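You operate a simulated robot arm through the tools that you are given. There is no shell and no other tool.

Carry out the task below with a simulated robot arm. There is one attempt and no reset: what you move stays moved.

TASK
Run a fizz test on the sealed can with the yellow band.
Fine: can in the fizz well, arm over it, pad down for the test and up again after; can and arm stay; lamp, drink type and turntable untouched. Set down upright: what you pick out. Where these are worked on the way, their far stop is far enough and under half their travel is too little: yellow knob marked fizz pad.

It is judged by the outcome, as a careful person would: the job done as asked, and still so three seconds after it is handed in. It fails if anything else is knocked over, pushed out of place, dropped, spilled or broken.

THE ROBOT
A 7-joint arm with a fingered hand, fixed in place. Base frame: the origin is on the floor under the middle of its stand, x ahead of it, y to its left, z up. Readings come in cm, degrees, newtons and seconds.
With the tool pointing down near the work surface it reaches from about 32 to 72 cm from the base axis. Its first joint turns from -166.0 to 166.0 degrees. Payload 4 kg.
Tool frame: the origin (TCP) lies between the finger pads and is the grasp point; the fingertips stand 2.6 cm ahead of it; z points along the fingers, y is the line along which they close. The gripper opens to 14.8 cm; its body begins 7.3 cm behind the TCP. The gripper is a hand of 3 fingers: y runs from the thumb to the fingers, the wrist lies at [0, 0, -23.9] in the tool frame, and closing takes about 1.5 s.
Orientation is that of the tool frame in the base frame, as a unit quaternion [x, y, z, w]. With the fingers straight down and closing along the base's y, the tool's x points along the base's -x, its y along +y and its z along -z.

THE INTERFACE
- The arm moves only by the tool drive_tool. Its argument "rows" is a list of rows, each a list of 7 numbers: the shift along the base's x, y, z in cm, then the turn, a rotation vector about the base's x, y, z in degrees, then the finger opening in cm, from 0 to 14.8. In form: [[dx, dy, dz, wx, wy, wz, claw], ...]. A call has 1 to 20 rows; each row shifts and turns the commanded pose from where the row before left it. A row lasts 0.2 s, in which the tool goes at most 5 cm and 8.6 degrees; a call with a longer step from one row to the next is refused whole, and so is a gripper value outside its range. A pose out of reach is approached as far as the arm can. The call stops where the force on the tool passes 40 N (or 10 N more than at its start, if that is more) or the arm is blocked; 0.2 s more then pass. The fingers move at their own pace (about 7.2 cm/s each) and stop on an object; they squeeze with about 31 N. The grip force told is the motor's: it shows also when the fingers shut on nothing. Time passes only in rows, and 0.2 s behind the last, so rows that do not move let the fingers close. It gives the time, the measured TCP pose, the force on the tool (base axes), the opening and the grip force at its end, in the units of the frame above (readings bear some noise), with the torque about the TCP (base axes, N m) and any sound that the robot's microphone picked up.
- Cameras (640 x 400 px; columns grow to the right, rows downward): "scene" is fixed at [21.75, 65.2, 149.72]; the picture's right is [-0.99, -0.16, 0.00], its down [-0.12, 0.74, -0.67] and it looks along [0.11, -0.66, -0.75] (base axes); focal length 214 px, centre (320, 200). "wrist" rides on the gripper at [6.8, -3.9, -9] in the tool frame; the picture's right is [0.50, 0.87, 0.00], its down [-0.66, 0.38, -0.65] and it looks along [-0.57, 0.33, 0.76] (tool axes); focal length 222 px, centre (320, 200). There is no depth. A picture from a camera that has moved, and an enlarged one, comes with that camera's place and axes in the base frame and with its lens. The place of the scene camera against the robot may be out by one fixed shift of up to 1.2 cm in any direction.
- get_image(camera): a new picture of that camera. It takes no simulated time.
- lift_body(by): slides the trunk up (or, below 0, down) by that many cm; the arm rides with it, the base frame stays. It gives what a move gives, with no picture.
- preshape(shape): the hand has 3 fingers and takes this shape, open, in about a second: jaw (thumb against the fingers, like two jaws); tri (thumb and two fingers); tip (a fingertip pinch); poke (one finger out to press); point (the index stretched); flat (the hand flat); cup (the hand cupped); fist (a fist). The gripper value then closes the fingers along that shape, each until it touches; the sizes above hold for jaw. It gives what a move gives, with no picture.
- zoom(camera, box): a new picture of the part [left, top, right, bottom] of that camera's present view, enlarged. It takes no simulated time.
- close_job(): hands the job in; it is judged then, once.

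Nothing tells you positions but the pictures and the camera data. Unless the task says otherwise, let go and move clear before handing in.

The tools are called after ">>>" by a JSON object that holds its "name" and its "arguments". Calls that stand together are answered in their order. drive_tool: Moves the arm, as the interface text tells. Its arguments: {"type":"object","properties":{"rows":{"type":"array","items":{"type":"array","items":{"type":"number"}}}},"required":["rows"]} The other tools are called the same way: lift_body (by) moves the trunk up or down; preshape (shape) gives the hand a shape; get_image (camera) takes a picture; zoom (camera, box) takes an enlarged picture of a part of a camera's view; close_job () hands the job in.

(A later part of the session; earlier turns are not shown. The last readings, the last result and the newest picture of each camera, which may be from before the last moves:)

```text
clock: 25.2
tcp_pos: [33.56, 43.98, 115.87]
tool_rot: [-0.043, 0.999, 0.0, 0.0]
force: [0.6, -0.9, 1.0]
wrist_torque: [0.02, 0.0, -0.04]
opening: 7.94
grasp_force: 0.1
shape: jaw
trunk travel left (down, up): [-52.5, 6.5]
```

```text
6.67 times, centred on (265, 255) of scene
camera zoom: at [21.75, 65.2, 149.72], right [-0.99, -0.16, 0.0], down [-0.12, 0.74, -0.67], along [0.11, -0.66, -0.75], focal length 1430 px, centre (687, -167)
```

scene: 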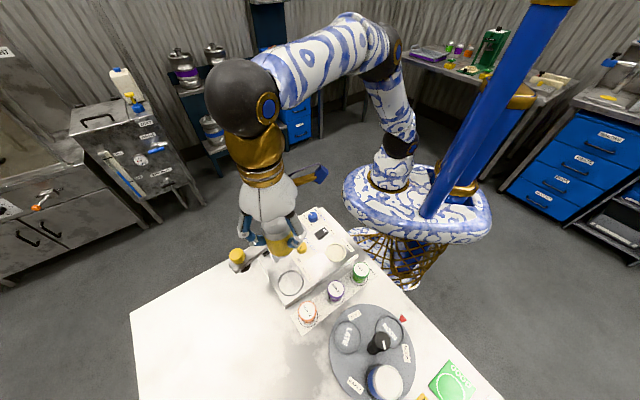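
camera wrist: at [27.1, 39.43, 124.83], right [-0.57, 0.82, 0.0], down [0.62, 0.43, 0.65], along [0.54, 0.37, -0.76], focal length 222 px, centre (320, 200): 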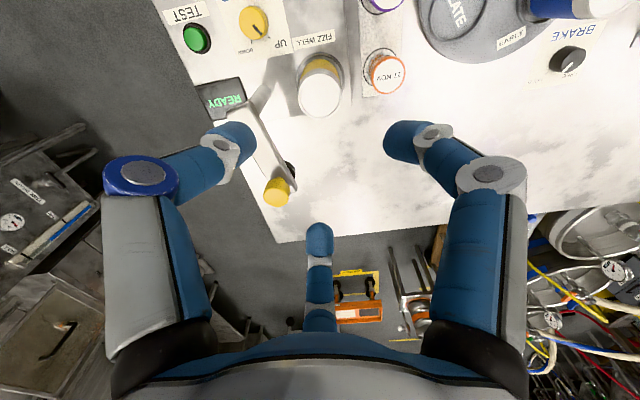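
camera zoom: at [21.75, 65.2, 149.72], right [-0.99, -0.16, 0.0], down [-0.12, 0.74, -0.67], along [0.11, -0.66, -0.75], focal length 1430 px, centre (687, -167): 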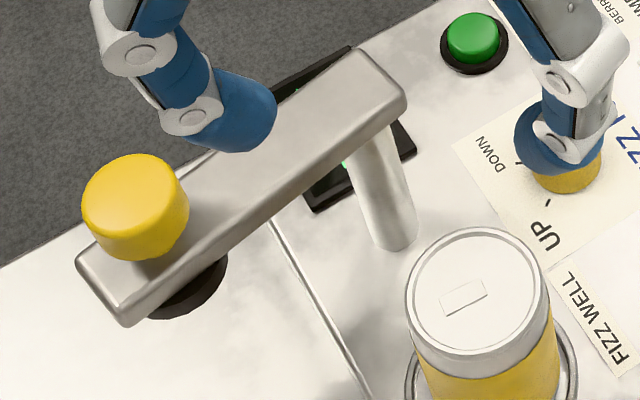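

The arm's yellow handle is at about (44.4, 45.0), top z≈104.2, 3.2 cm across, on a bar whose top is near z≈101.7. I'll hover above it so two fingers can push from behind and the third stays in front as a loose cage.

>>> {"name": "drive_tool", "arguments": {"rows": [[2.7, 0.24, -0.5, 0, 0, -2.3, 7], [2.7, 0.24, -0.5, 0, 0, -2.3, 7], [2.7, 0.24, -0.5, 0, 0, -2.3, 7], [2.7, 0.24, -0.5, 0, 0, -2.3, 7], [0, 0, 0, 0, 0, 0, 7], [0, 0, 0, 0, 0, 0, 7]]}}

>>> {"name": "get_image", "arguments": {"camera": "wrist"}}

>>> {"name": "zoom", "arguments": {"camera": "wrist", "box": [250, 80, 390, 220]}}

>>> {"name": "zoom", "arguments": {"camera": "scene", "box": [200, 190, 320, 310]}}

```text
clock: 26.6
tcp_pos: [44.15, 44.63, 113.87]
tool_rot: [0.039, 0.999, 0.0, 0.0]
force: [-0.3, 0.1, -0.8]
wrist_torque: [0.01, -0.03, -0.02]
opening: 7.06
grasp_force: 0.1
shape: jaw
trunk travel left (down, up): [-52.5, 6.5]
```

```text
taken
camera wrist: at [37.12, 41.22, 122.78], right [-0.43, 0.9, 0.0], down [0.68, 0.33, 0.65], along [0.59, 0.28, -0.76], focal length 222 px, centre (320, 200)
```

wrist: 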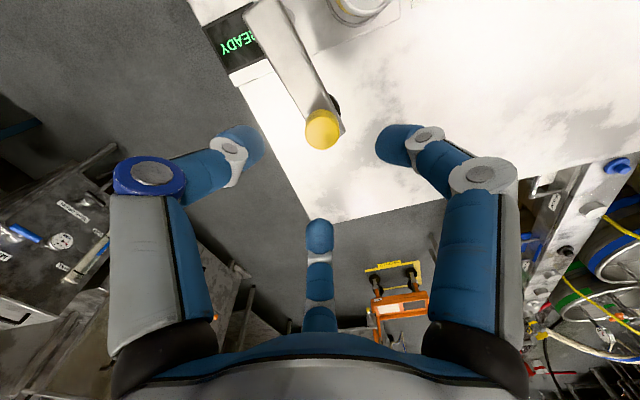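

```text
2.86 times, centred on (320, 150) of wrist
camera zoom: at [37.12, 41.22, 122.78], right [-0.43, 0.9, 0.0], down [0.68, 0.33, 0.65], along [0.59, 0.28, -0.76], focal length 635 px, centre (320, 343)
```

zoom: 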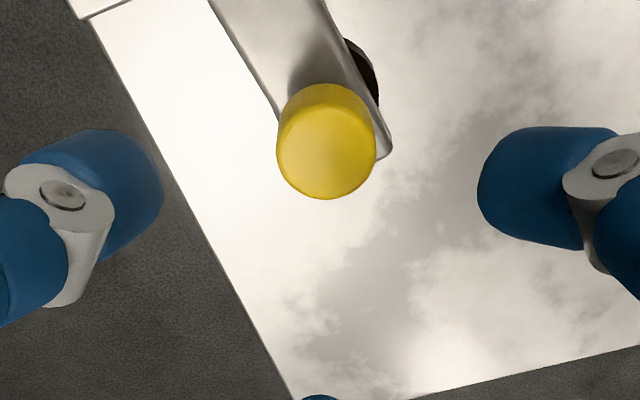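

```text
3.33 times, centred on (260, 250) of scene
camera zoom: at [21.75, 65.2, 149.72], right [-0.99, -0.16, 0.0], down [-0.12, 0.74, -0.67], along [0.11, -0.66, -0.75], focal length 715 px, centre (520, 33)
```

zoom: 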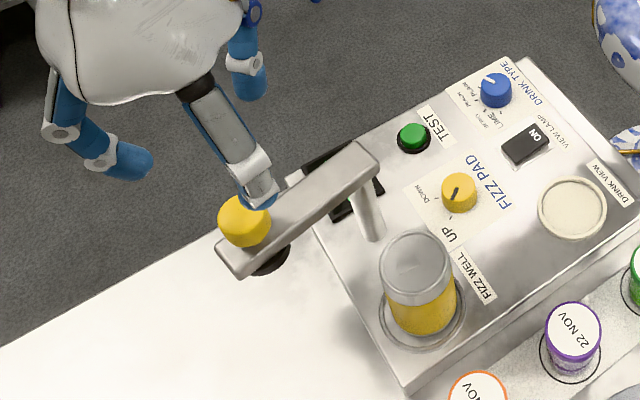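

I'm about 0.3 cm off the handle's axis. I'll correct that and lower around the handle with the tips staying above the bar.

>>> {"name": "drive_tool", "arguments": {"rows": [[0.27, 0.3, -1, 0, 0, 0, 6.5], [0, 0, -2, 0, 0, 0, 6.5], [0, 0, -2, 0, 0, 0, 6.5], [0, 0, -1.5, 0, 0, 0, 6.5], [0, 0, -1, 0, 0, 0, 6.5], [0, 0, -0.9, 0, 0, 0, 6.5], [0, 0, 0, 0, 0, 0, 6.5]]}}

>>> {"name": "get_image", "arguments": {"camera": "wrist"}}

>>> {"name": "zoom", "arguments": {"camera": "scene", "box": [200, 190, 320, 310]}}

```text
clock: 28.2
tcp_pos: [44.33, 45.13, 105.33]
tool_rot: [0.038, 0.999, 0.001, 0.0]
force: [0.0, -0.9, -0.6]
wrist_torque: [0.0, 0.0, -0.01]
opening: 6.53
grasp_force: 0.1
shape: jaw
trunk travel left (down, up): [-52.5, 6.5]
```

```text
taken
camera wrist: at [37.42, 41.71, 114.25], right [-0.43, 0.9, 0.0], down [0.68, 0.33, 0.65], along [0.59, 0.28, -0.76], focal length 222 px, centre (320, 200)
```

wrist: 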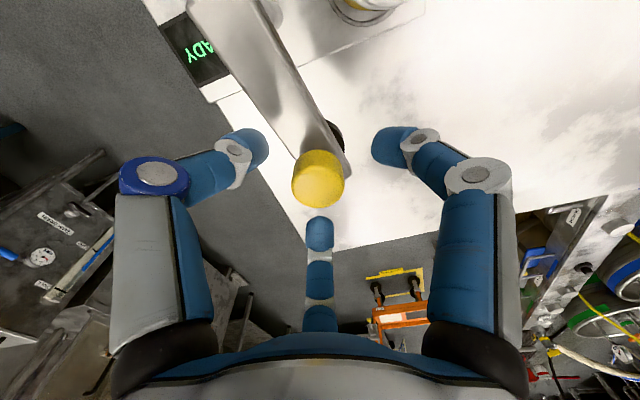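

```text
3.33 times, centred on (260, 250) of scene
camera zoom: at [21.75, 65.2, 149.72], right [-0.99, -0.16, 0.0], down [-0.12, 0.74, -0.67], along [0.11, -0.66, -0.75], focal length 715 px, centre (520, 33)
```

zoom: 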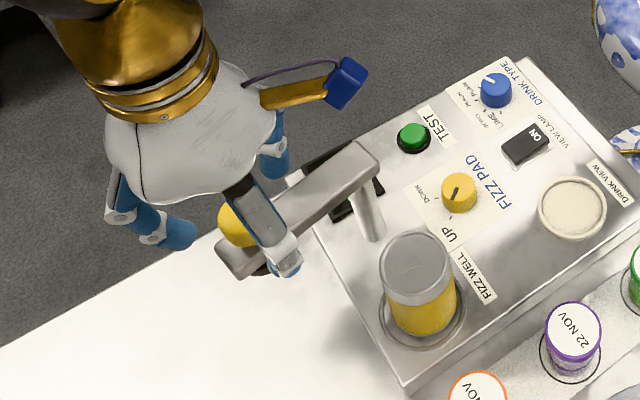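

The handle is centred between the fingers. I'll close to a loose cage of about 4 cm and check.

>>> {"name": "drive_tool", "arguments": {"rows": [[0, 0, 0, 0, 0, 0, 5.2], [0, 0, 0, 0, 0, 0, 4.2], [0, 0, 0, 0, 0, 0, 4.2], [0, 0, 0, 0, 0, 0, 4.2]]}}

>>> {"name": "get_image", "arguments": {"camera": "wrist"}}

>>> {"name": "zoom", "arguments": {"camera": "wrist", "box": [230, 100, 410, 260]}}

```text
clock: 29.2
tcp_pos: [44.45, 45.2, 105.3]
tool_rot: [0.038, 0.999, 0.0, 0.0]
force: [0.8, -0.4, 1.0]
wrist_torque: [0.0, -0.01, -0.02]
opening: 4.23
grasp_force: 0.2
shape: jaw
trunk travel left (down, up): [-52.5, 6.5]
```

```text
taken
camera wrist: at [37.42, 41.71, 114.27], right [-0.43, 0.9, 0.0], down [0.68, 0.33, 0.65], along [0.59, 0.28, -0.76], focal length 222 px, centre (320, 200)
```

wrist: 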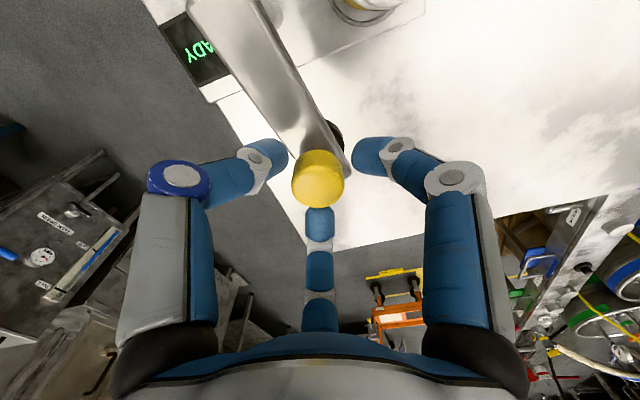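

```text
2.50 times, centred on (320, 180) of wrist
camera zoom: at [37.42, 41.71, 114.27], right [-0.43, 0.9, 0.0], down [0.68, 0.33, 0.65], along [0.59, 0.28, -0.76], focal length 555 px, centre (320, 250)
```

zoom: 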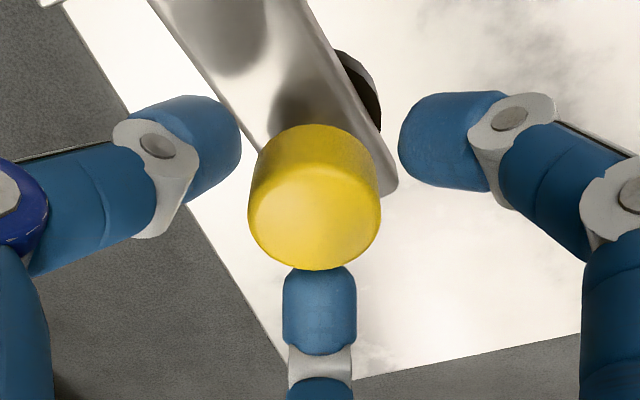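

The cage is good. I'll start swinging along an arc about the post, in 5° steps with the hand turning along, and check after a short stretch.

>>> {"name": "drive_tool", "arguments": {"rows": [[-0.629, 0.384, 0, 0, 0, 5, 4.2], [-0.661, 0.328, 0, 0, 0, 5, 4.2], [-0.686, 0.269, 0, 0, 0, 5, 4.2], [-0.707, 0.207, 0, 0, 0, 5, 4.2]]}}

>>> {"name": "get_image", "arguments": {"camera": "wrist"}}

>>> {"name": "zoom", "arguments": {"camera": "scene", "box": [200, 190, 320, 310]}}

```text
clock: 30.2
tcp_pos: [41.8, 46.41, 105.32]
tool_rot: [-0.138, 0.991, -0.001, 0.0]
force: [0.2, -0.2, 0.9]
wrist_torque: [0.03, -0.01, -0.04]
opening: 4.25
grasp_force: 0.0
shape: jaw
trunk travel left (down, up): [-52.5, 6.5]
```

```text
taken
camera wrist: at [36.37, 40.68, 114.23], right [-0.72, 0.7, 0.0], down [0.53, 0.54, 0.65], along [0.46, 0.47, -0.76], focal length 222 px, centre (320, 200)
```

wrist: 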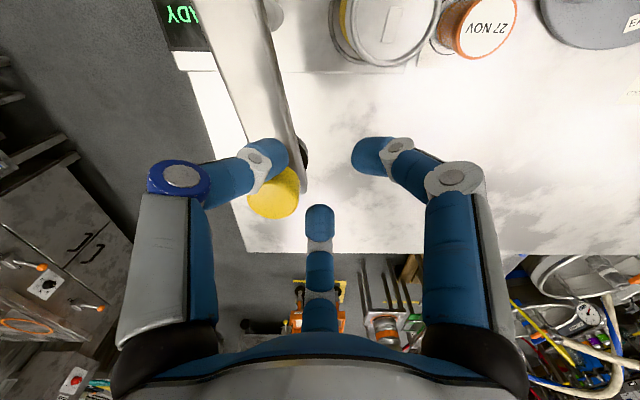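

```text
3.33 times, centred on (260, 250) of scene
camera zoom: at [21.75, 65.2, 149.72], right [-0.99, -0.16, 0.0], down [-0.12, 0.74, -0.67], along [0.11, -0.66, -0.75], focal length 715 px, centre (520, 33)
```

zoom: 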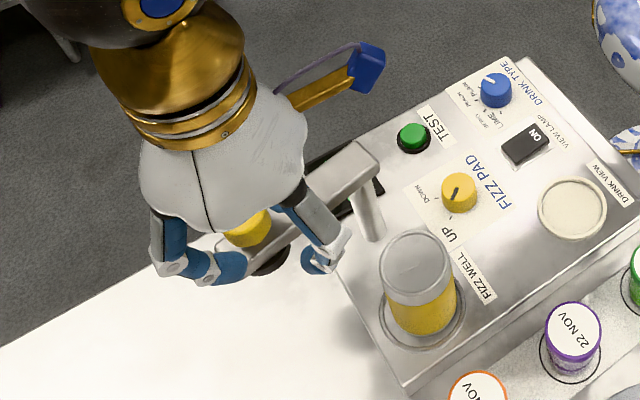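

The handle slipped out between two fingers, because the cage gap was too wide; the arm itself has not moved. I'll open, back up along the same path and then grip the handle properly.

>>> {"name": "drive_tool", "arguments": {"rows": [[0, 0, 0, 0, 0, 0, 6.5], [0, 0, 0, 0, 0, 0, 6.5], [0.707, -0.207, 0, 0, 0, -5, 6.5], [0.686, -0.269, 0, 0, 0, -5, 6.5], [0.661, -0.328, 0, 0, 0, -5, 6.5], [0.629, -0.45, 0, 0, 0, -5, 6.5], [0, 0, 0, 0, 0, 0, 6.5]]}}

>>> {"name": "zoom", "arguments": {"camera": "wrist", "box": [230, 100, 410, 260]}}

```text
clock: 31.8
tcp_pos: [44.5, 45.06, 105.41]
tool_rot: [0.038, 0.999, -0.001, 0.0]
force: [0.0, -0.2, -0.7]
wrist_torque: [0.01, 0.01, 0.01]
opening: 6.47
grasp_force: 0.2
shape: jaw
trunk travel left (down, up): [-52.5, 6.5]
```

```text
2.50 times, centred on (320, 180) of wrist
camera zoom: at [37.52, 41.65, 114.31], right [-0.43, 0.9, 0.0], down [0.68, 0.33, 0.65], along [0.59, 0.28, -0.76], focal length 555 px, centre (320, 250)
```

zoom: 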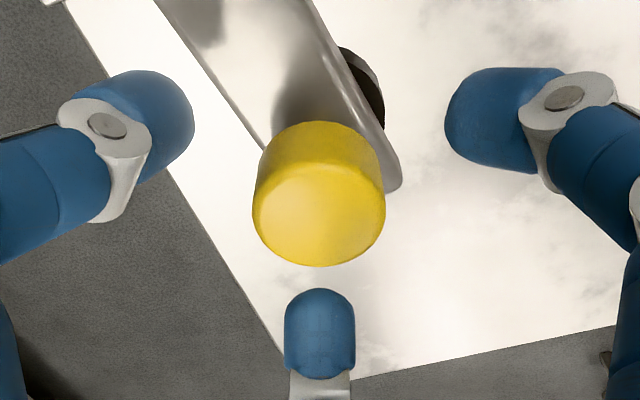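

The handle is centred again. I'll lower slightly and close on it.

>>> {"name": "drive_tool", "arguments": {"rows": [[-0.1, -0.08, -0.4, 0, 0, 0, 5], [0, 0, 0, 0, 0, 0, 4.2], [0, 0, 0, 0, 0, 0, 3.6], [0, 0, 0, 0, 0, 0, 3.2], [0, 0, 0, 0, 0, 0, 2.8], [0, 0, 0, 0, 0, 0, 2.4], [0, 0, 0, 0, 0, 0, 2.2], [0, 0, 0, 0, 0, 0, 2.2]]}}

>>> {"name": "zoom", "arguments": {"camera": "wrist", "box": [230, 100, 410, 260]}}

>>> {"name": "zoom", "arguments": {"camera": "scene", "box": [200, 190, 320, 310]}}

```text
clock: 33.6
tcp_pos: [44.43, 44.9, 104.74]
tool_rot: [0.037, 0.999, 0.0, -0.001]
force: [-3.2, -1.4, -5.0]
wrist_torque: [-0.04, 0.02, -0.04]
opening: 2.43
grasp_force: 31.1
shape: jaw
trunk travel left (down, up): [-52.5, 6.5]
```

```text
2.50 times, centred on (320, 180) of wrist
camera zoom: at [37.42, 41.56, 113.83], right [-0.43, 0.9, 0.0], down [0.68, 0.33, 0.65], along [0.59, 0.28, -0.76], focal length 555 px, centre (320, 250)
```

zoom: 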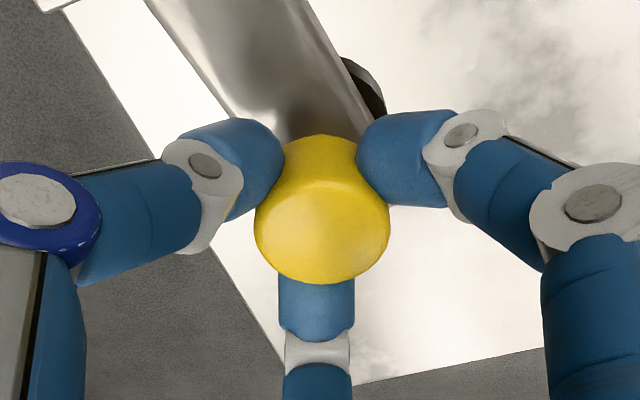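

```text
3.33 times, centred on (260, 250) of scene
camera zoom: at [21.75, 65.2, 149.72], right [-0.99, -0.16, 0.0], down [-0.12, 0.74, -0.67], along [0.11, -0.66, -0.75], focal length 715 px, centre (520, 33)
```

zoom: 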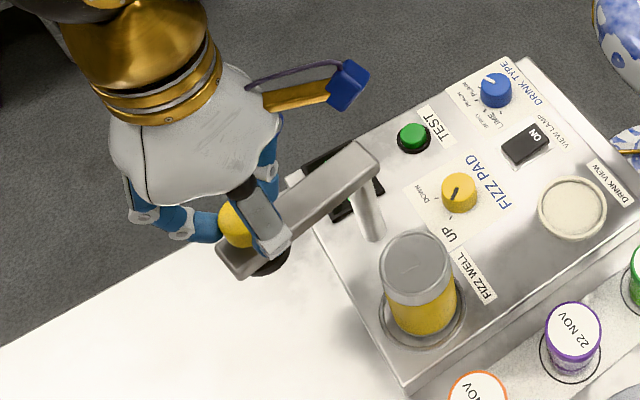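

The handle is firmly held. I'll make a short trial swing and watch the forces.

>>> {"name": "drive_tool", "arguments": {"rows": [[-0.49, 0.313, 0, 0, 0, 4, 2.2], [-0.51, 0.278, 0, 0, 0, 4, 2.2], [-0.529, 0.242, 0, 0, 0, 4, 2.2]]}}

>>> {"name": "get_image", "arguments": {"camera": "wrist"}}

>>> {"name": "zoom", "arguments": {"camera": "scene", "box": [200, 190, 320, 310]}}

```text
clock: 34.4
tcp_pos: [42.88, 45.81, 104.9]
tool_rot: [-0.067, 0.998, 0.0, -0.001]
force: [-1.9, -1.6, -6.9]
wrist_torque: [-0.02, 0.01, -0.1]
opening: 2.42
grasp_force: 31.3
shape: jaw
trunk travel left (down, up): [-52.5, 6.5]
```

```text
taken
camera wrist: at [36.76, 40.97, 113.85], right [-0.61, 0.79, 0.0], down [0.6, 0.46, 0.65], along [0.52, 0.4, -0.76], focal length 222 px, centre (320, 200)
```

wrist: 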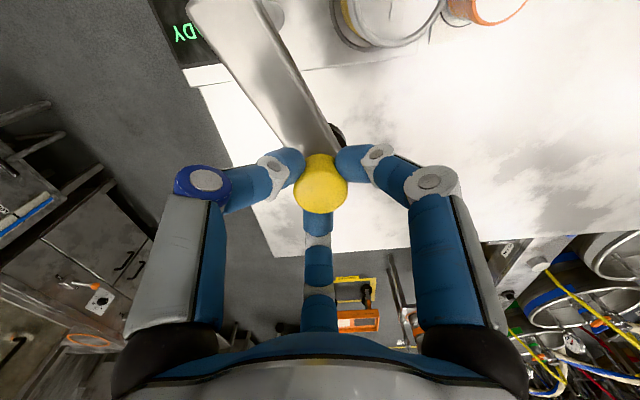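

```text
3.33 times, centred on (260, 250) of scene
camera zoom: at [21.75, 65.2, 149.72], right [-0.99, -0.16, 0.0], down [-0.12, 0.74, -0.67], along [0.11, -0.66, -0.75], focal length 715 px, centre (520, 33)
```

zoom: 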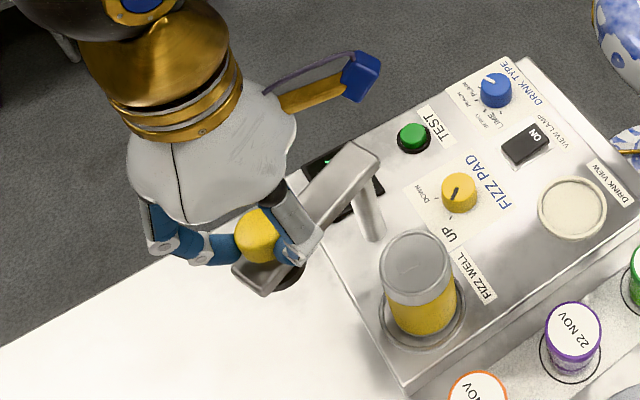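

The arm swings freely with low force, so I'll continue the arc.

>>> {"name": "drive_tool", "arguments": {"rows": [[-0.682, 0.25, 0, 0, 0, 5, 2.2], [-0.702, 0.189, 0, 0, 0, 5, 2.2], [-0.715, 0.128, 0, 0, 0, 5, 2.2], [-0.724, 0.065, 0, 0, 0, 5, 2.2], [-0.727, 0.001, 0, 0, 0, 5, 2.2], [-0.724, -0.062, 0, 0, 0, 5, 2.2], [-0.715, -0.125, 0, 0, 0, 5, 2.2]]}}

>>> {"name": "get_image", "arguments": {"camera": "wrist"}}

>>> {"name": "zoom", "arguments": {"camera": "scene", "box": [200, 190, 320, 310]}}

```text
clock: 36.0
tcp_pos: [37.91, 46.22, 104.91]
tool_rot: [-0.364, 0.931, -0.001, 0.0]
force: [-0.7, -6.1, -3.9]
wrist_torque: [-0.14, -0.03, -0.16]
opening: 2.4
grasp_force: 31.1
shape: jaw
trunk travel left (down, up): [-52.5, 6.5]
```

```text
taken
camera wrist: at [35.69, 38.72, 113.82], right [-0.95, 0.3, 0.0], down [0.22, 0.72, 0.65], along [0.19, 0.62, -0.76], focal length 222 px, centre (320, 200)
```

wrist: 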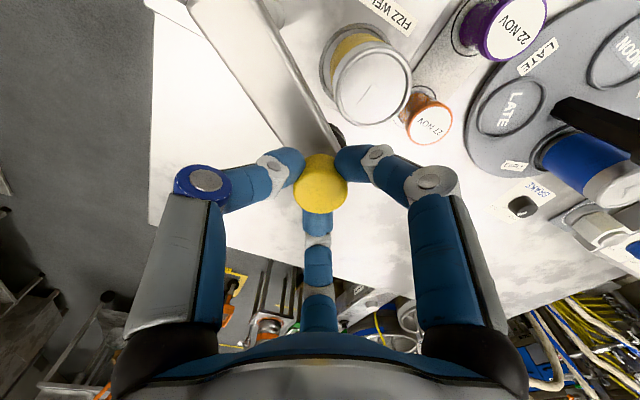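

```text
3.33 times, centred on (260, 250) of scene
camera zoom: at [21.75, 65.2, 149.72], right [-0.99, -0.16, 0.0], down [-0.12, 0.74, -0.67], along [0.11, -0.66, -0.75], focal length 715 px, centre (520, 33)
```

zoom: 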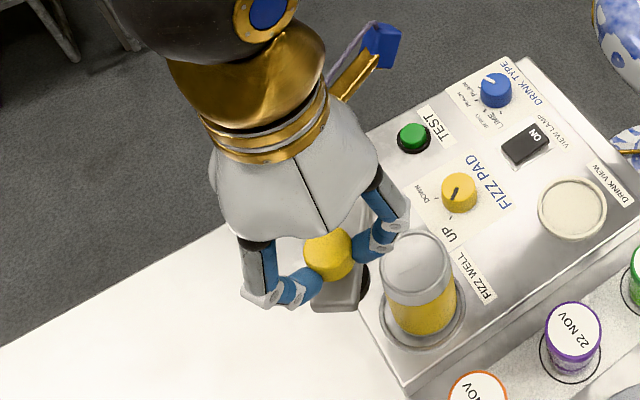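

It's moving well. Before the pad passes over the lid, I'll zoom in to compare the pad's height with the lid's.

>>> {"name": "zoom", "arguments": {"camera": "wrist", "box": [280, 30, 440, 180]}}

>>> {"name": "zoom", "arguments": {"camera": "scene", "box": [260, 240, 320, 295]}}

```text
2.67 times, centred on (360, 105) of wrist
camera zoom: at [35.69, 38.72, 113.82], right [-0.95, 0.3, 0.0], down [0.22, 0.72, 0.65], along [0.19, 0.62, -0.76], focal length 592 px, centre (213, 453)
```

zoom: 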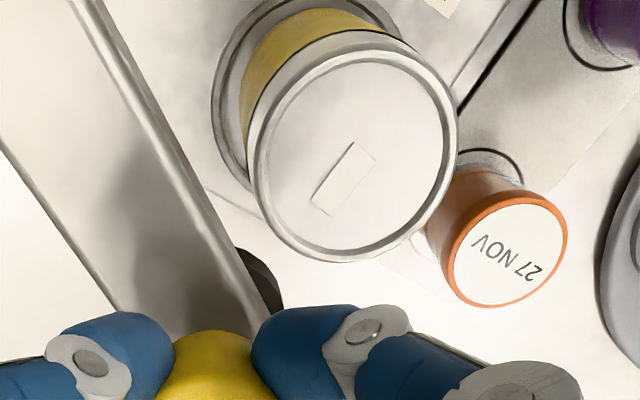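

```text
7.27 times, centred on (290, 268) of scene
camera zoom: at [21.75, 65.2, 149.72], right [-0.99, -0.16, 0.0], down [-0.12, 0.74, -0.67], along [0.11, -0.66, -0.75], focal length 1560 px, centre (538, -291)
```

zoom: 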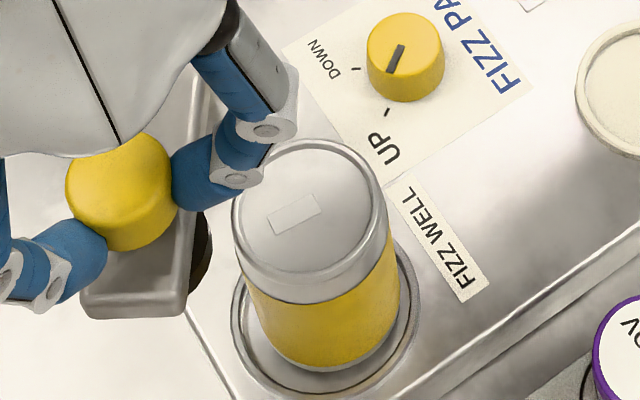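

The pad looks slightly higher than the lid. I'll proceed in smaller steps and keep checking that the can isn't nudged.

>>> {"name": "drive_tool", "arguments": {"rows": [[-0.703, -0.188, 0, 0, 0, 5, 2.2], [-0.684, -0.247, 0, 0, 0, 5, 2.2]]}}

>>> {"name": "zoom", "arguments": {"camera": "wrist", "box": [280, 30, 440, 180]}}

>>> {"name": "zoom", "arguments": {"camera": "scene", "box": [260, 240, 320, 295]}}

```text
clock: 36.6
tcp_pos: [36.49, 45.84, 104.93]
tool_rot: [-0.444, 0.896, 0.0, 0.0]
force: [0.5, -4.3, -2.9]
wrist_torque: [-0.09, -0.04, -0.12]
opening: 2.4
grasp_force: 31.1
shape: jaw
trunk travel left (down, up): [-52.5, 6.5]
```

```text
2.67 times, centred on (360, 105) of wrist
camera zoom: at [35.61, 37.99, 113.82], right [-0.99, 0.13, 0.0], down [0.1, 0.75, 0.65], along [0.08, 0.65, -0.76], focal length 592 px, centre (213, 453)
```

zoom: 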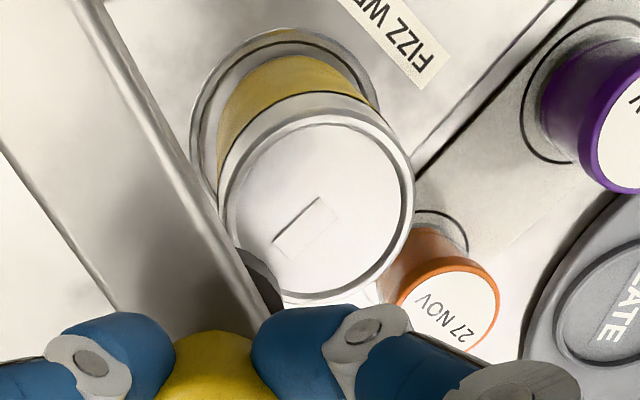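

```text
7.27 times, centred on (290, 268) of scene
camera zoom: at [21.75, 65.2, 149.72], right [-0.99, -0.16, 0.0], down [-0.12, 0.74, -0.67], along [0.11, -0.66, -0.75], focal length 1560 px, centre (538, -291)
```

zoom: 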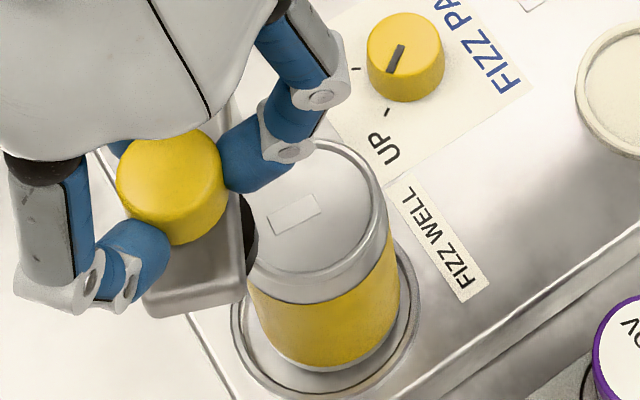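

The pad already overlaps the lid in plan with no force and the can hasn't moved, so it clears. I'll continue carefully.

>>> {"name": "drive_tool", "arguments": {"rows": [[-0.658, -0.306, 0, 0, 0, 5, 2.2], [-0.63, -0.362, 0, 0, 0, 5, 2.2], [-0.597, -0.416, 0, 0, 0, 5, 2.2]]}}

>>> {"name": "get_image", "arguments": {"camera": "wrist"}}

>>> {"name": "zoom", "arguments": {"camera": "scene", "box": [250, 230, 330, 300]}}

```text
clock: 37.4
tcp_pos: [34.71, 44.67, 105.03]
tool_rot: [-0.558, 0.83, 0.0, 0.0]
force: [0.5, -3.2, -4.4]
wrist_torque: [-0.06, -0.03, -0.11]
opening: 2.41
grasp_force: 30.7
shape: jaw
trunk travel left (down, up): [-52.5, 6.5]
```

```text
taken
camera wrist: at [35.83, 36.93, 113.83], right [-0.99, -0.14, 0.0], down [-0.1, 0.75, 0.65], along [-0.09, 0.65, -0.76], focal length 222 px, centre (320, 200)
```

wrist: 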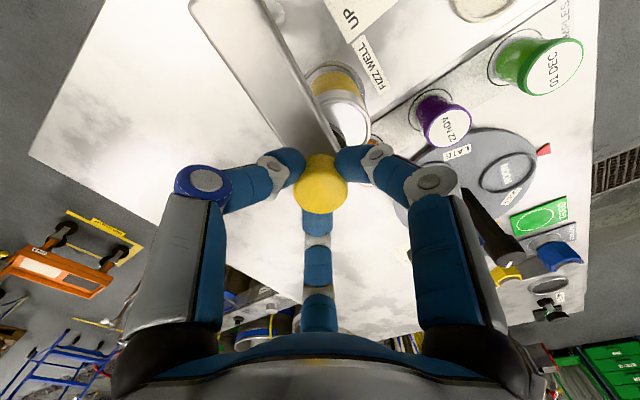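

```text
5.71 times, centred on (290, 265) of scene
camera zoom: at [21.75, 65.2, 149.72], right [-0.99, -0.16, 0.0], down [-0.12, 0.74, -0.67], along [0.11, -0.66, -0.75], focal length 1226 px, centre (491, -171)
```

zoom: 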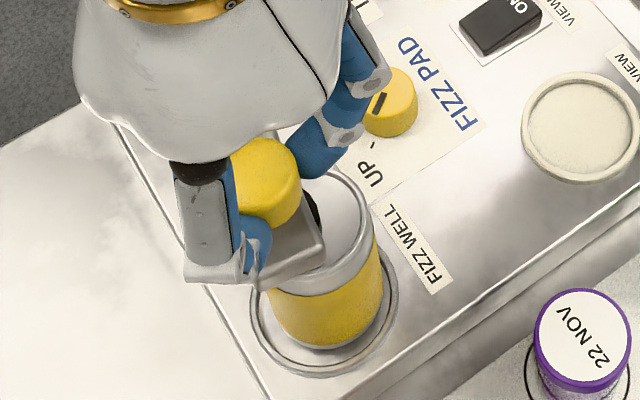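

About 10° to go. Two more steps should put the pad over the can centre.

>>> {"name": "drive_tool", "arguments": {"rows": [[-0.557, -0.465, 0, 0, 0, 5, 2.2], [-0.515, -0.513, 0, 0, 0, 5, 2.2], [0, 0, 0, 0, 0, 0, 2.2]]}}

>>> {"name": "get_image", "arguments": {"camera": "wrist"}}

>>> {"name": "zoom", "arguments": {"camera": "scene", "box": [250, 230, 330, 300]}}

```text
clock: 38.2
tcp_pos: [33.63, 43.75, 104.91]
tool_rot: [-0.627, 0.779, 0.0, 0.0]
force: [5.0, 4.0, -6.2]
wrist_torque: [0.08, -0.13, -0.09]
opening: 2.4
grasp_force: 30.9
shape: jaw
trunk travel left (down, up): [-52.5, 6.5]
```

```text
taken
camera wrist: at [36.13, 36.32, 113.84], right [-0.95, -0.3, 0.0], down [-0.23, 0.72, 0.65], along [-0.2, 0.62, -0.76], focal length 222 px, centre (320, 200)
```

wrist: 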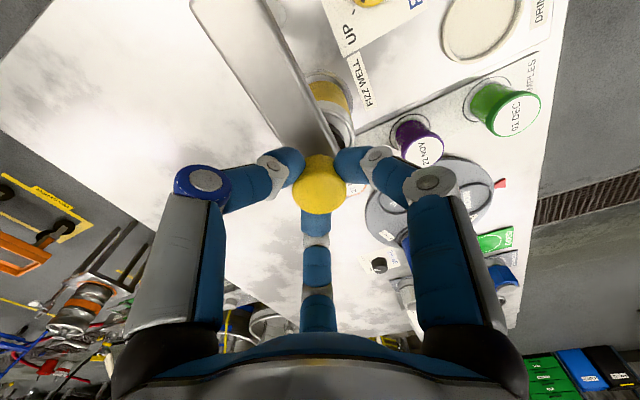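

```text
5.71 times, centred on (290, 265) of scene
camera zoom: at [21.75, 65.2, 149.72], right [-0.99, -0.16, 0.0], down [-0.12, 0.74, -0.67], along [0.11, -0.66, -0.75], focal length 1226 px, centre (491, -171)
```

zoom: 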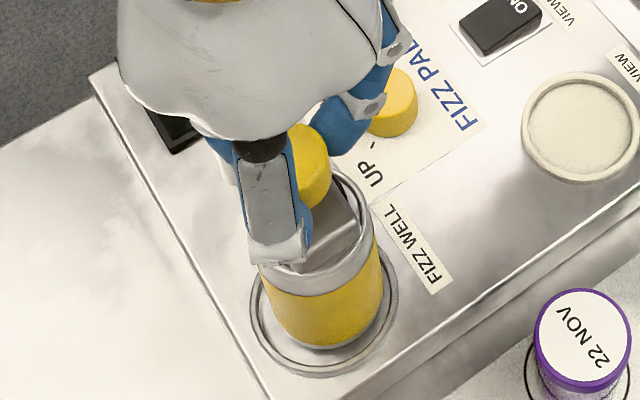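

The arm is over the can and a small back-force hints at its end stop. A tiny extra nudge will confirm that.

>>> {"name": "drive_tool", "arguments": {"rows": [[-0.15, -0.16, 0, 0, 0, 1.5, 2.2], [0, 0, 0, 0, 0, 0, 2.2]]}}

```text
clock: 38.8
tcp_pos: [33.5, 43.73, 104.97]
tool_rot: [-0.638, 0.77, 0.0, 0.0]
force: [11.2, 9.5, -4.8]
wrist_torque: [0.25, -0.3, -0.02]
opening: 2.39
grasp_force: 30.5
shape: jaw
trunk travel left (down, up): [-52.5, 6.5]
```

That's the stop: the resistance doubled and it went no further. I'll relieve the push, open and rise.

>>> {"name": "drive_tool", "arguments": {"rows": [[0.15, 0.16, 0, 0, 0, 0, 2.2], [0, 0, 0, 0, 0, 0, 3.5], [0, 0, 0, 0, 0, 0, 5], [0, 0, 0, 0, 0, 0, 6.5], [0, 0, 0, 0, 0, 0, 6.5], [0, 0, 2, 0, 0, 0, 6.5], [0, 0, 3, 0, 0, 0, 6.5], [0, 0, 3, 0, 0, 0, 6.5], [0, 0, 3, 0, 0, 0, 6.5], [0, 0, 0, 0, 0, 0, 6.5]]}}

>>> {"name": "get_image", "arguments": {"camera": "wrist"}}

>>> {"name": "zoom", "arguments": {"camera": "scene", "box": [250, 220, 340, 300]}}

```text
clock: 41.0
tcp_pos: [33.5, 43.59, 116.01]
tool_rot: [-0.637, 0.77, 0.0, 0.0]
force: [-0.2, -0.4, -0.1]
wrist_torque: [-0.02, 0.02, 0.02]
opening: 6.47
grasp_force: 0.0
shape: jaw
trunk travel left (down, up): [-52.5, 6.5]
```

```text
taken
camera wrist: at [36.19, 36.28, 124.82], right [-0.94, -0.33, 0.0], down [-0.25, 0.71, 0.65], along [-0.21, 0.62, -0.76], focal length 222 px, centre (320, 200)
```

wrist: 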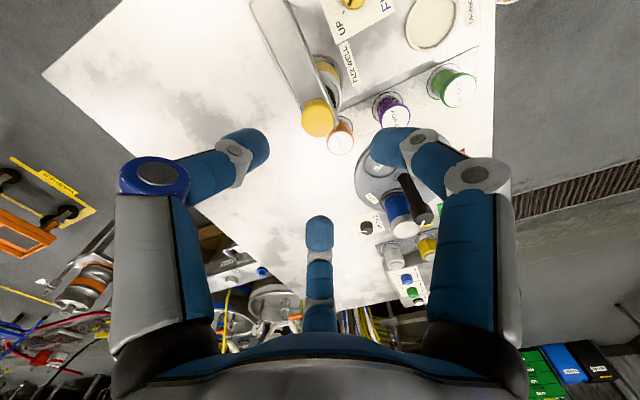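

```text
5.00 times, centred on (295, 260) of scene
camera zoom: at [21.75, 65.2, 149.72], right [-0.99, -0.16, 0.0], down [-0.12, 0.74, -0.67], along [0.11, -0.66, -0.75], focal length 1072 px, centre (445, -100)
```

zoom: 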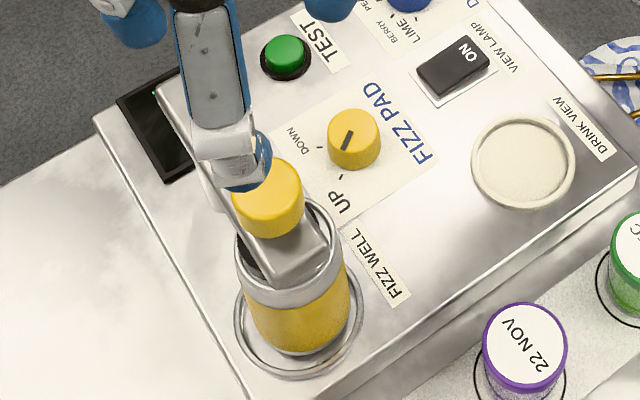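

The arm now rests over the can with the can undisturbed. Next is the FIZZ PAD knob, so I'll take a closer look at its marks before planning the grip.

>>> {"name": "zoom", "arguments": {"camera": "scene", "box": [285, 228, 325, 262]}}

>>> {"name": "drive_tool", "arguments": {"rows": [[0, -2.5, 0, 0, 0, 5, 6.5], [-0.15, -2.5, 0, 0, 0, 5, 6.5], [-0.15, -2.5, 0, 0, 0, 5, 6.5], [-0.15, -2.5, 0, 0, 0, 4, 6.5], [0, 0, 0, 0, 0, 2, 6.5], [0, 0, 0, 0, 0, 0, 6.5]]}}

>>> {"name": "get_image", "arguments": {"camera": "wrist"}}

>>> {"name": "zoom", "arguments": {"camera": "wrist", "box": [250, 20, 390, 140]}}

```text
11.76 times, centred on (305, 245) of scene
camera zoom: at [21.75, 65.2, 149.72], right [-0.99, -0.16, 0.0], down [-0.12, 0.74, -0.67], along [0.11, -0.66, -0.75], focal length 2523 px, centre (496, -329)
```

zoom: 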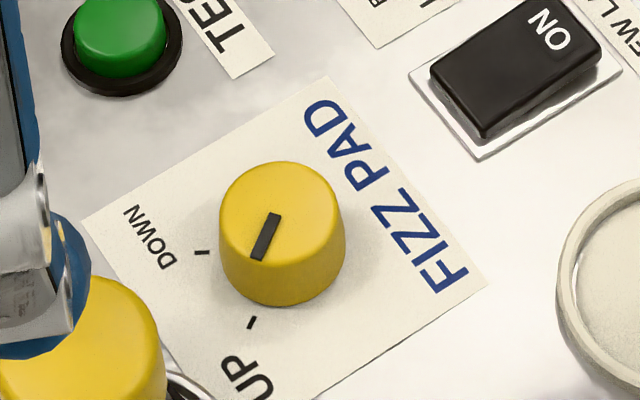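

```text
clock: 42.4
tcp_pos: [33.13, 33.64, 115.91]
tool_rot: [0.767, -0.642, 0.0, -0.001]
force: [-0.5, 0.0, 0.3]
wrist_torque: [0.01, -0.02, -0.01]
opening: 6.47
grasp_force: 0.0
shape: jaw
trunk travel left (down, up): [-52.5, 6.5]
```

```text
taken
camera wrist: at [38.31, 27.8, 124.85], right [-0.76, -0.65, 0.0], down [-0.49, 0.58, 0.65], along [-0.42, 0.5, -0.76], focal length 222 px, centre (320, 200)
```

wrist: 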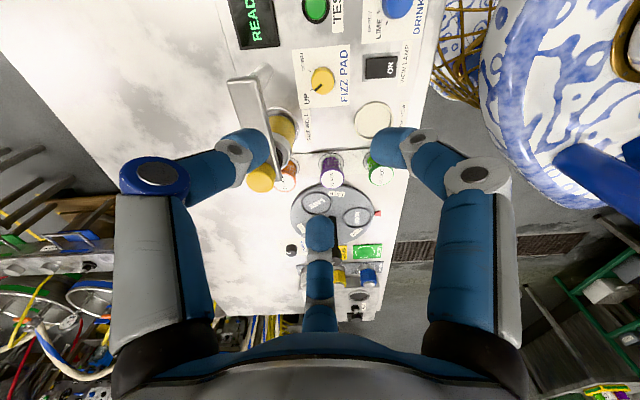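

```text
3.33 times, centred on (320, 80) of wrist
camera zoom: at [38.31, 27.8, 124.85], right [-0.76, -0.65, 0.0], down [-0.49, 0.58, 0.65], along [-0.42, 0.5, -0.76], focal length 740 px, centre (320, 600)
```

zoom: 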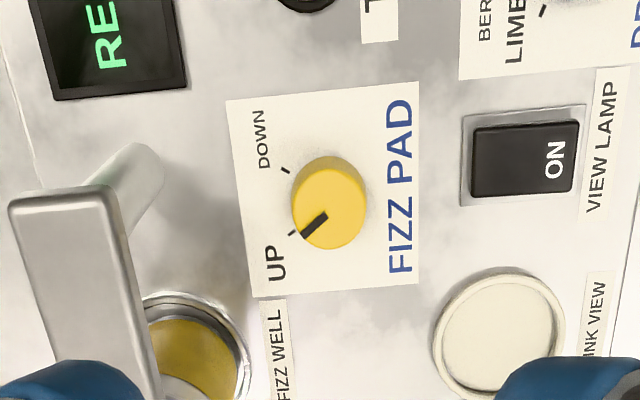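

The knob is at (32.87, 33.65), with UP at az ≈79° and DOWN at az ≈7°, so about 72° clockwise. The fingers are turned to straddle the post and can, and I'll descend in stages.

>>> {"name": "drive_tool", "arguments": {"rows": [[-0.28, -0.05, -2, 0, 0, 0, 5.4], [0, 0, -3, 0, 0, 0, 5.4], [0, 0, -3, 0, 0, 0, 5.4], [0, 0, -3, 0, 0, 0, 5.4], [0, 0, -3, 0, 0, 0, 5.4], [0, 0, -2, 0, 0, 0, 5.4], [0, 0, 0, 0, 0, 0, 5.4]]}}

>>> {"name": "get_image", "arguments": {"camera": "wrist"}}

>>> {"name": "zoom", "arguments": {"camera": "scene", "box": [240, 190, 360, 300]}}

```text
clock: 44.0
tcp_pos: [32.86, 33.75, 99.91]
tool_rot: [0.767, -0.642, 0.0, 0.0]
force: [0.1, -0.3, 0.2]
wrist_torque: [-0.01, -0.02, -0.01]
opening: 5.42
grasp_force: 0.1
shape: jaw
trunk travel left (down, up): [-52.5, 6.5]
```

```text
taken
camera wrist: at [37.97, 27.71, 108.77], right [-0.76, -0.65, 0.0], down [-0.49, 0.58, 0.65], along [-0.42, 0.5, -0.76], focal length 222 px, centre (320, 200)
```

wrist: 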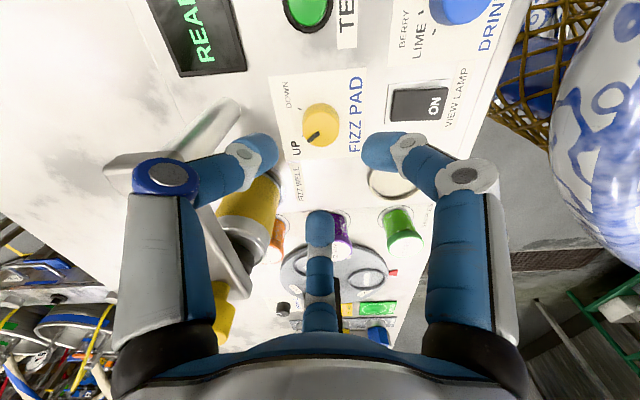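

```text
3.64 times, centred on (300, 245) of scene
camera zoom: at [21.75, 65.2, 149.72], right [-0.99, -0.16, 0.0], down [-0.12, 0.74, -0.67], along [0.11, -0.66, -0.75], focal length 780 px, centre (393, 36)
```

zoom: 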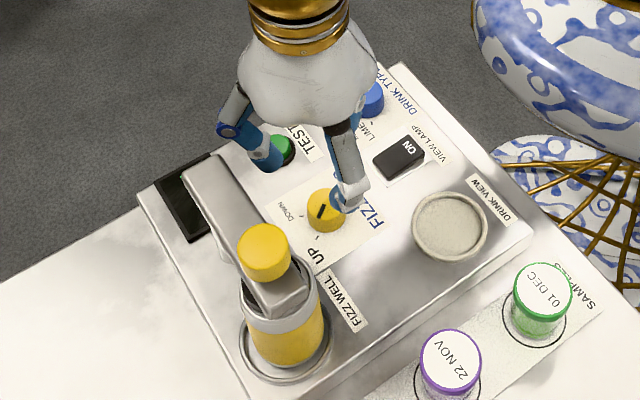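

The thumb looks close to the bar's near end, so I'll check that clearance closely before going lower.

>>> {"name": "zoom", "arguments": {"camera": "wrist", "box": [90, 70, 290, 240]}}

>>> {"name": "zoom", "arguments": {"camera": "scene", "box": [280, 210, 340, 280]}}

>>> {"name": "zoom", "arguments": {"camera": "scene", "box": [280, 205, 330, 255]}}

```text
2.35 times, centred on (190, 155) of wrist
camera zoom: at [37.97, 27.71, 108.77], right [-0.76, -0.65, 0.0], down [-0.49, 0.58, 0.65], along [-0.42, 0.5, -0.76], focal length 523 px, centre (626, 306)
```

zoom: 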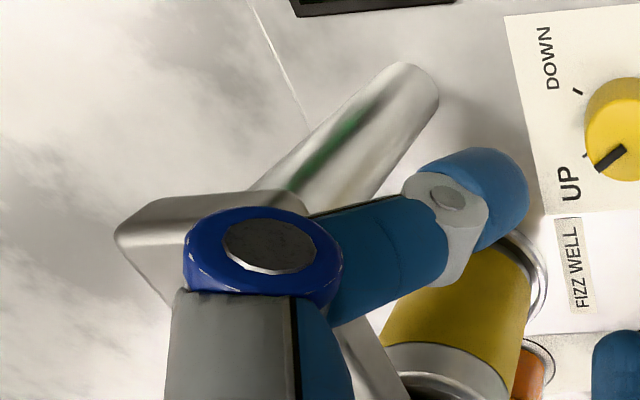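

```text
5.71 times, centred on (310, 245) of scene
camera zoom: at [21.75, 65.2, 149.72], right [-0.99, -0.16, 0.0], down [-0.12, 0.74, -0.67], along [0.11, -0.66, -0.75], focal length 1226 px, centre (377, -57)
```

zoom: 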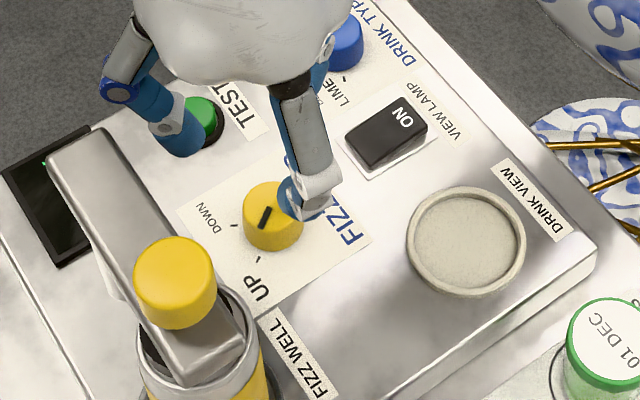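

```text
8.00 times, centred on (305, 230) of scene
camera zoom: at [21.75, 65.2, 149.72], right [-0.99, -0.16, 0.0], down [-0.12, 0.74, -0.67], along [0.11, -0.66, -0.75], focal length 1716 px, centre (440, -40)
```

zoom: 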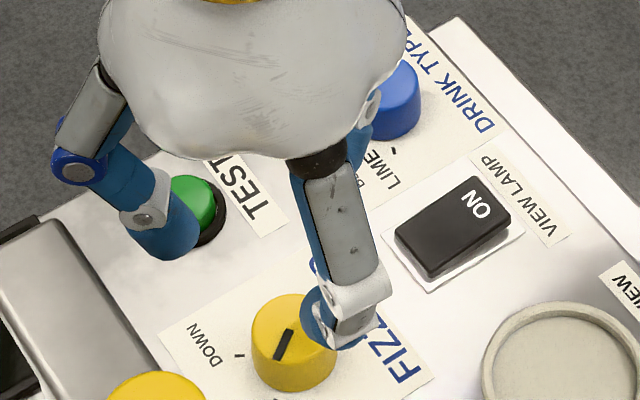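

The bar's near corner would clear the thumb by only about 0.4 cm, so I'll turn the hand 8° away from it before lowering further.

>>> {"name": "drive_tool", "arguments": {"rows": [[0, -0.1, 0.5, 0, 0, -4, 5.4], [0, 0, 0, 0, 0, -4, 5.4], [0, 0, -1.5, 0, 0, 0, 5.4], [0, 0, -2, 0, 0, 0, 5.4], [0, 0, -2, 0, 0, 0, 5.4], [0, 0, 0, 0, 0, 0, 5.4]]}}

>>> {"name": "get_image", "arguments": {"camera": "wrist"}}

>>> {"name": "zoom", "arguments": {"camera": "wrist", "box": [240, 80, 400, 220]}}

>>> {"name": "zoom", "arguments": {"camera": "scene", "box": [270, 205, 340, 265]}}

```text
clock: 45.4
tcp_pos: [32.88, 33.53, 94.89]
tool_rot: [0.72, -0.694, 0.0, 0.0]
force: [0.4, 0.0, -0.6]
wrist_torque: [-0.03, 0.0, -0.01]
opening: 5.44
grasp_force: 0.1
shape: jaw
trunk travel left (down, up): [-52.5, 6.5]
```

```text
taken
camera wrist: at [37.11, 26.93, 103.84], right [-0.85, -0.53, 0.0], down [-0.4, 0.64, 0.65], along [-0.35, 0.55, -0.76], focal length 222 px, centre (320, 200)
```

wrist: 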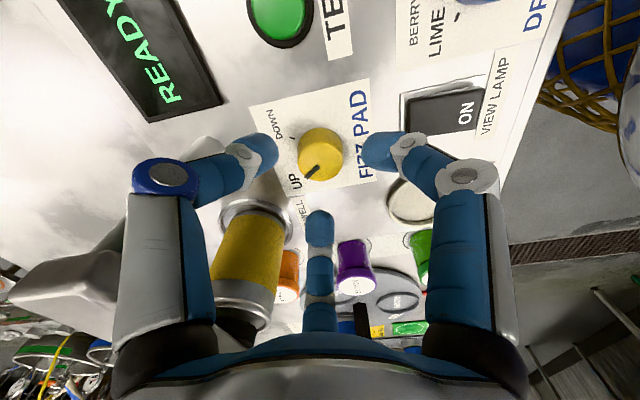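

```text
2.86 times, centred on (320, 150) of wrist
camera zoom: at [37.11, 26.93, 103.84], right [-0.85, -0.53, 0.0], down [-0.4, 0.64, 0.65], along [-0.35, 0.55, -0.76], focal length 635 px, centre (320, 343)
```

zoom: 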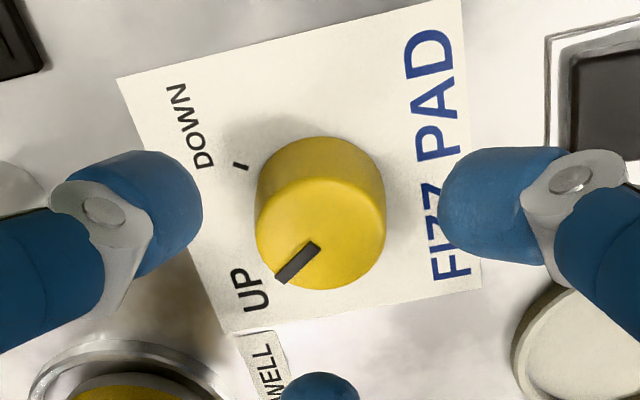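

```text
6.67 times, centred on (305, 235) of scene
camera zoom: at [21.75, 65.2, 149.72], right [-0.99, -0.16, 0.0], down [-0.12, 0.74, -0.67], along [0.11, -0.66, -0.75], focal length 1430 px, centre (420, -33)
```

zoom: 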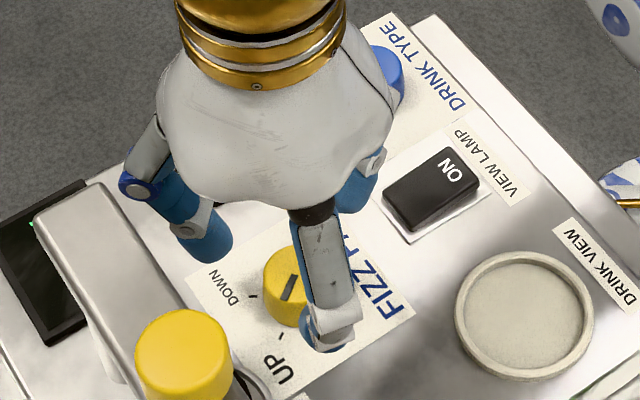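

The knob is centred within 0.1 cm. I'll lower to grip height, turn back 8° now that the knuckles are below the bar, and check.

>>> {"name": "drive_tool", "arguments": {"rows": [[0, 0.03, -1.5, 0, 0, 0, 5.4], [0, 0, -1, 0, 0, 0, 5.4], [0, 0, -0.4, 0, 0, 0, 5.4], [0, 0, 0, 0, 0, 4, 5.0], [0, 0, 0, 0, 0, 3.5, 4.6], [0, 0, 0, 0, 0, 0, 4.6]]}}

>>> {"name": "get_image", "arguments": {"camera": "wrist"}}

>>> {"name": "zoom", "arguments": {"camera": "scene", "box": [270, 205, 340, 265]}}

```text
clock: 46.8
tcp_pos: [32.83, 33.63, 92.09]
tool_rot: [0.764, -0.645, 0.0, 0.0]
force: [0.1, -0.6, -0.7]
wrist_torque: [-0.01, -0.01, 0.01]
opening: 4.59
grasp_force: 0.0
shape: jaw
trunk travel left (down, up): [-52.5, 6.5]
```

```text
taken
camera wrist: at [37.9, 27.62, 100.97], right [-0.77, -0.64, 0.0], down [-0.48, 0.58, 0.65], along [-0.42, 0.5, -0.76], focal length 222 px, centre (320, 200)
```

wrist: 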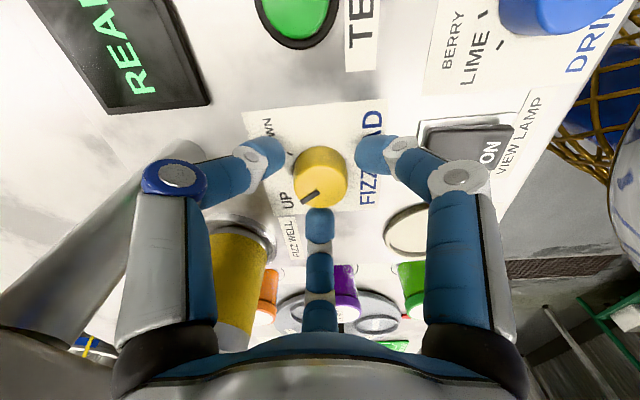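

```text
6.67 times, centred on (305, 235) of scene
camera zoom: at [21.75, 65.2, 149.72], right [-0.99, -0.16, 0.0], down [-0.12, 0.74, -0.67], along [0.11, -0.66, -0.75], focal length 1430 px, centre (420, -33)
```

zoom: 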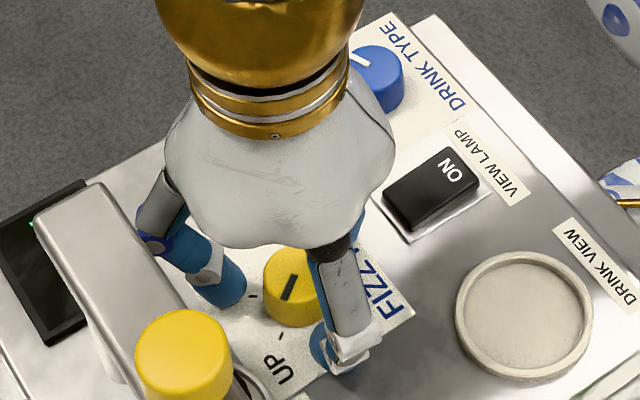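

Everything is clear, so I'll close on the FIZZ PAD knob.

>>> {"name": "drive_tool", "arguments": {"rows": [[0, 0, 0, 0, 0, 0, 4], [0, 0, 0, 0, 0, 0, 3.4], [0, 0, 0, 0, 0, 0, 3], [0, 0, 0, 0, 0, 0, 2.6], [0, 0, 0, 0, 0, 0, 2.2], [0, 0, 0, 0, 0, 0, 2], [0, 0, 0, 0, 0, 0, 2]]}}

>>> {"name": "zoom", "arguments": {"camera": "wrist", "box": [240, 100, 400, 240]}}

```text
clock: 48.4
tcp_pos: [32.89, 33.69, 92.01]
tool_rot: [0.764, -0.645, -0.001, 0.0]
force: [1.1, 0.1, -3.0]
wrist_torque: [0.05, -0.02, -0.02]
opening: 2.52
grasp_force: 30.5
shape: jaw
trunk travel left (down, up): [-52.5, 6.5]
```

```text
2.86 times, centred on (320, 170) of wrist
camera zoom: at [37.92, 27.62, 100.96], right [-0.77, -0.64, 0.0], down [-0.48, 0.58, 0.65], along [-0.42, 0.5, -0.76], focal length 635 px, centre (320, 286)
```

zoom: 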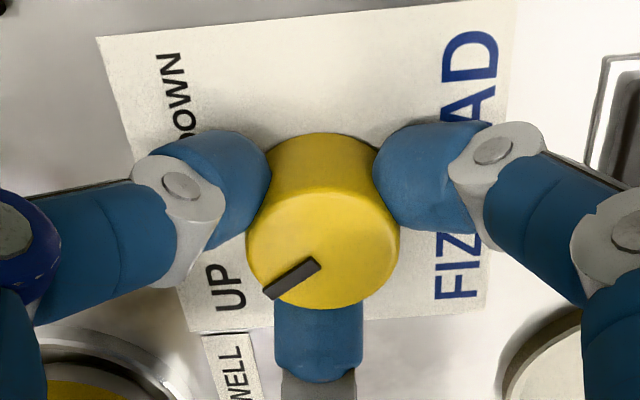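

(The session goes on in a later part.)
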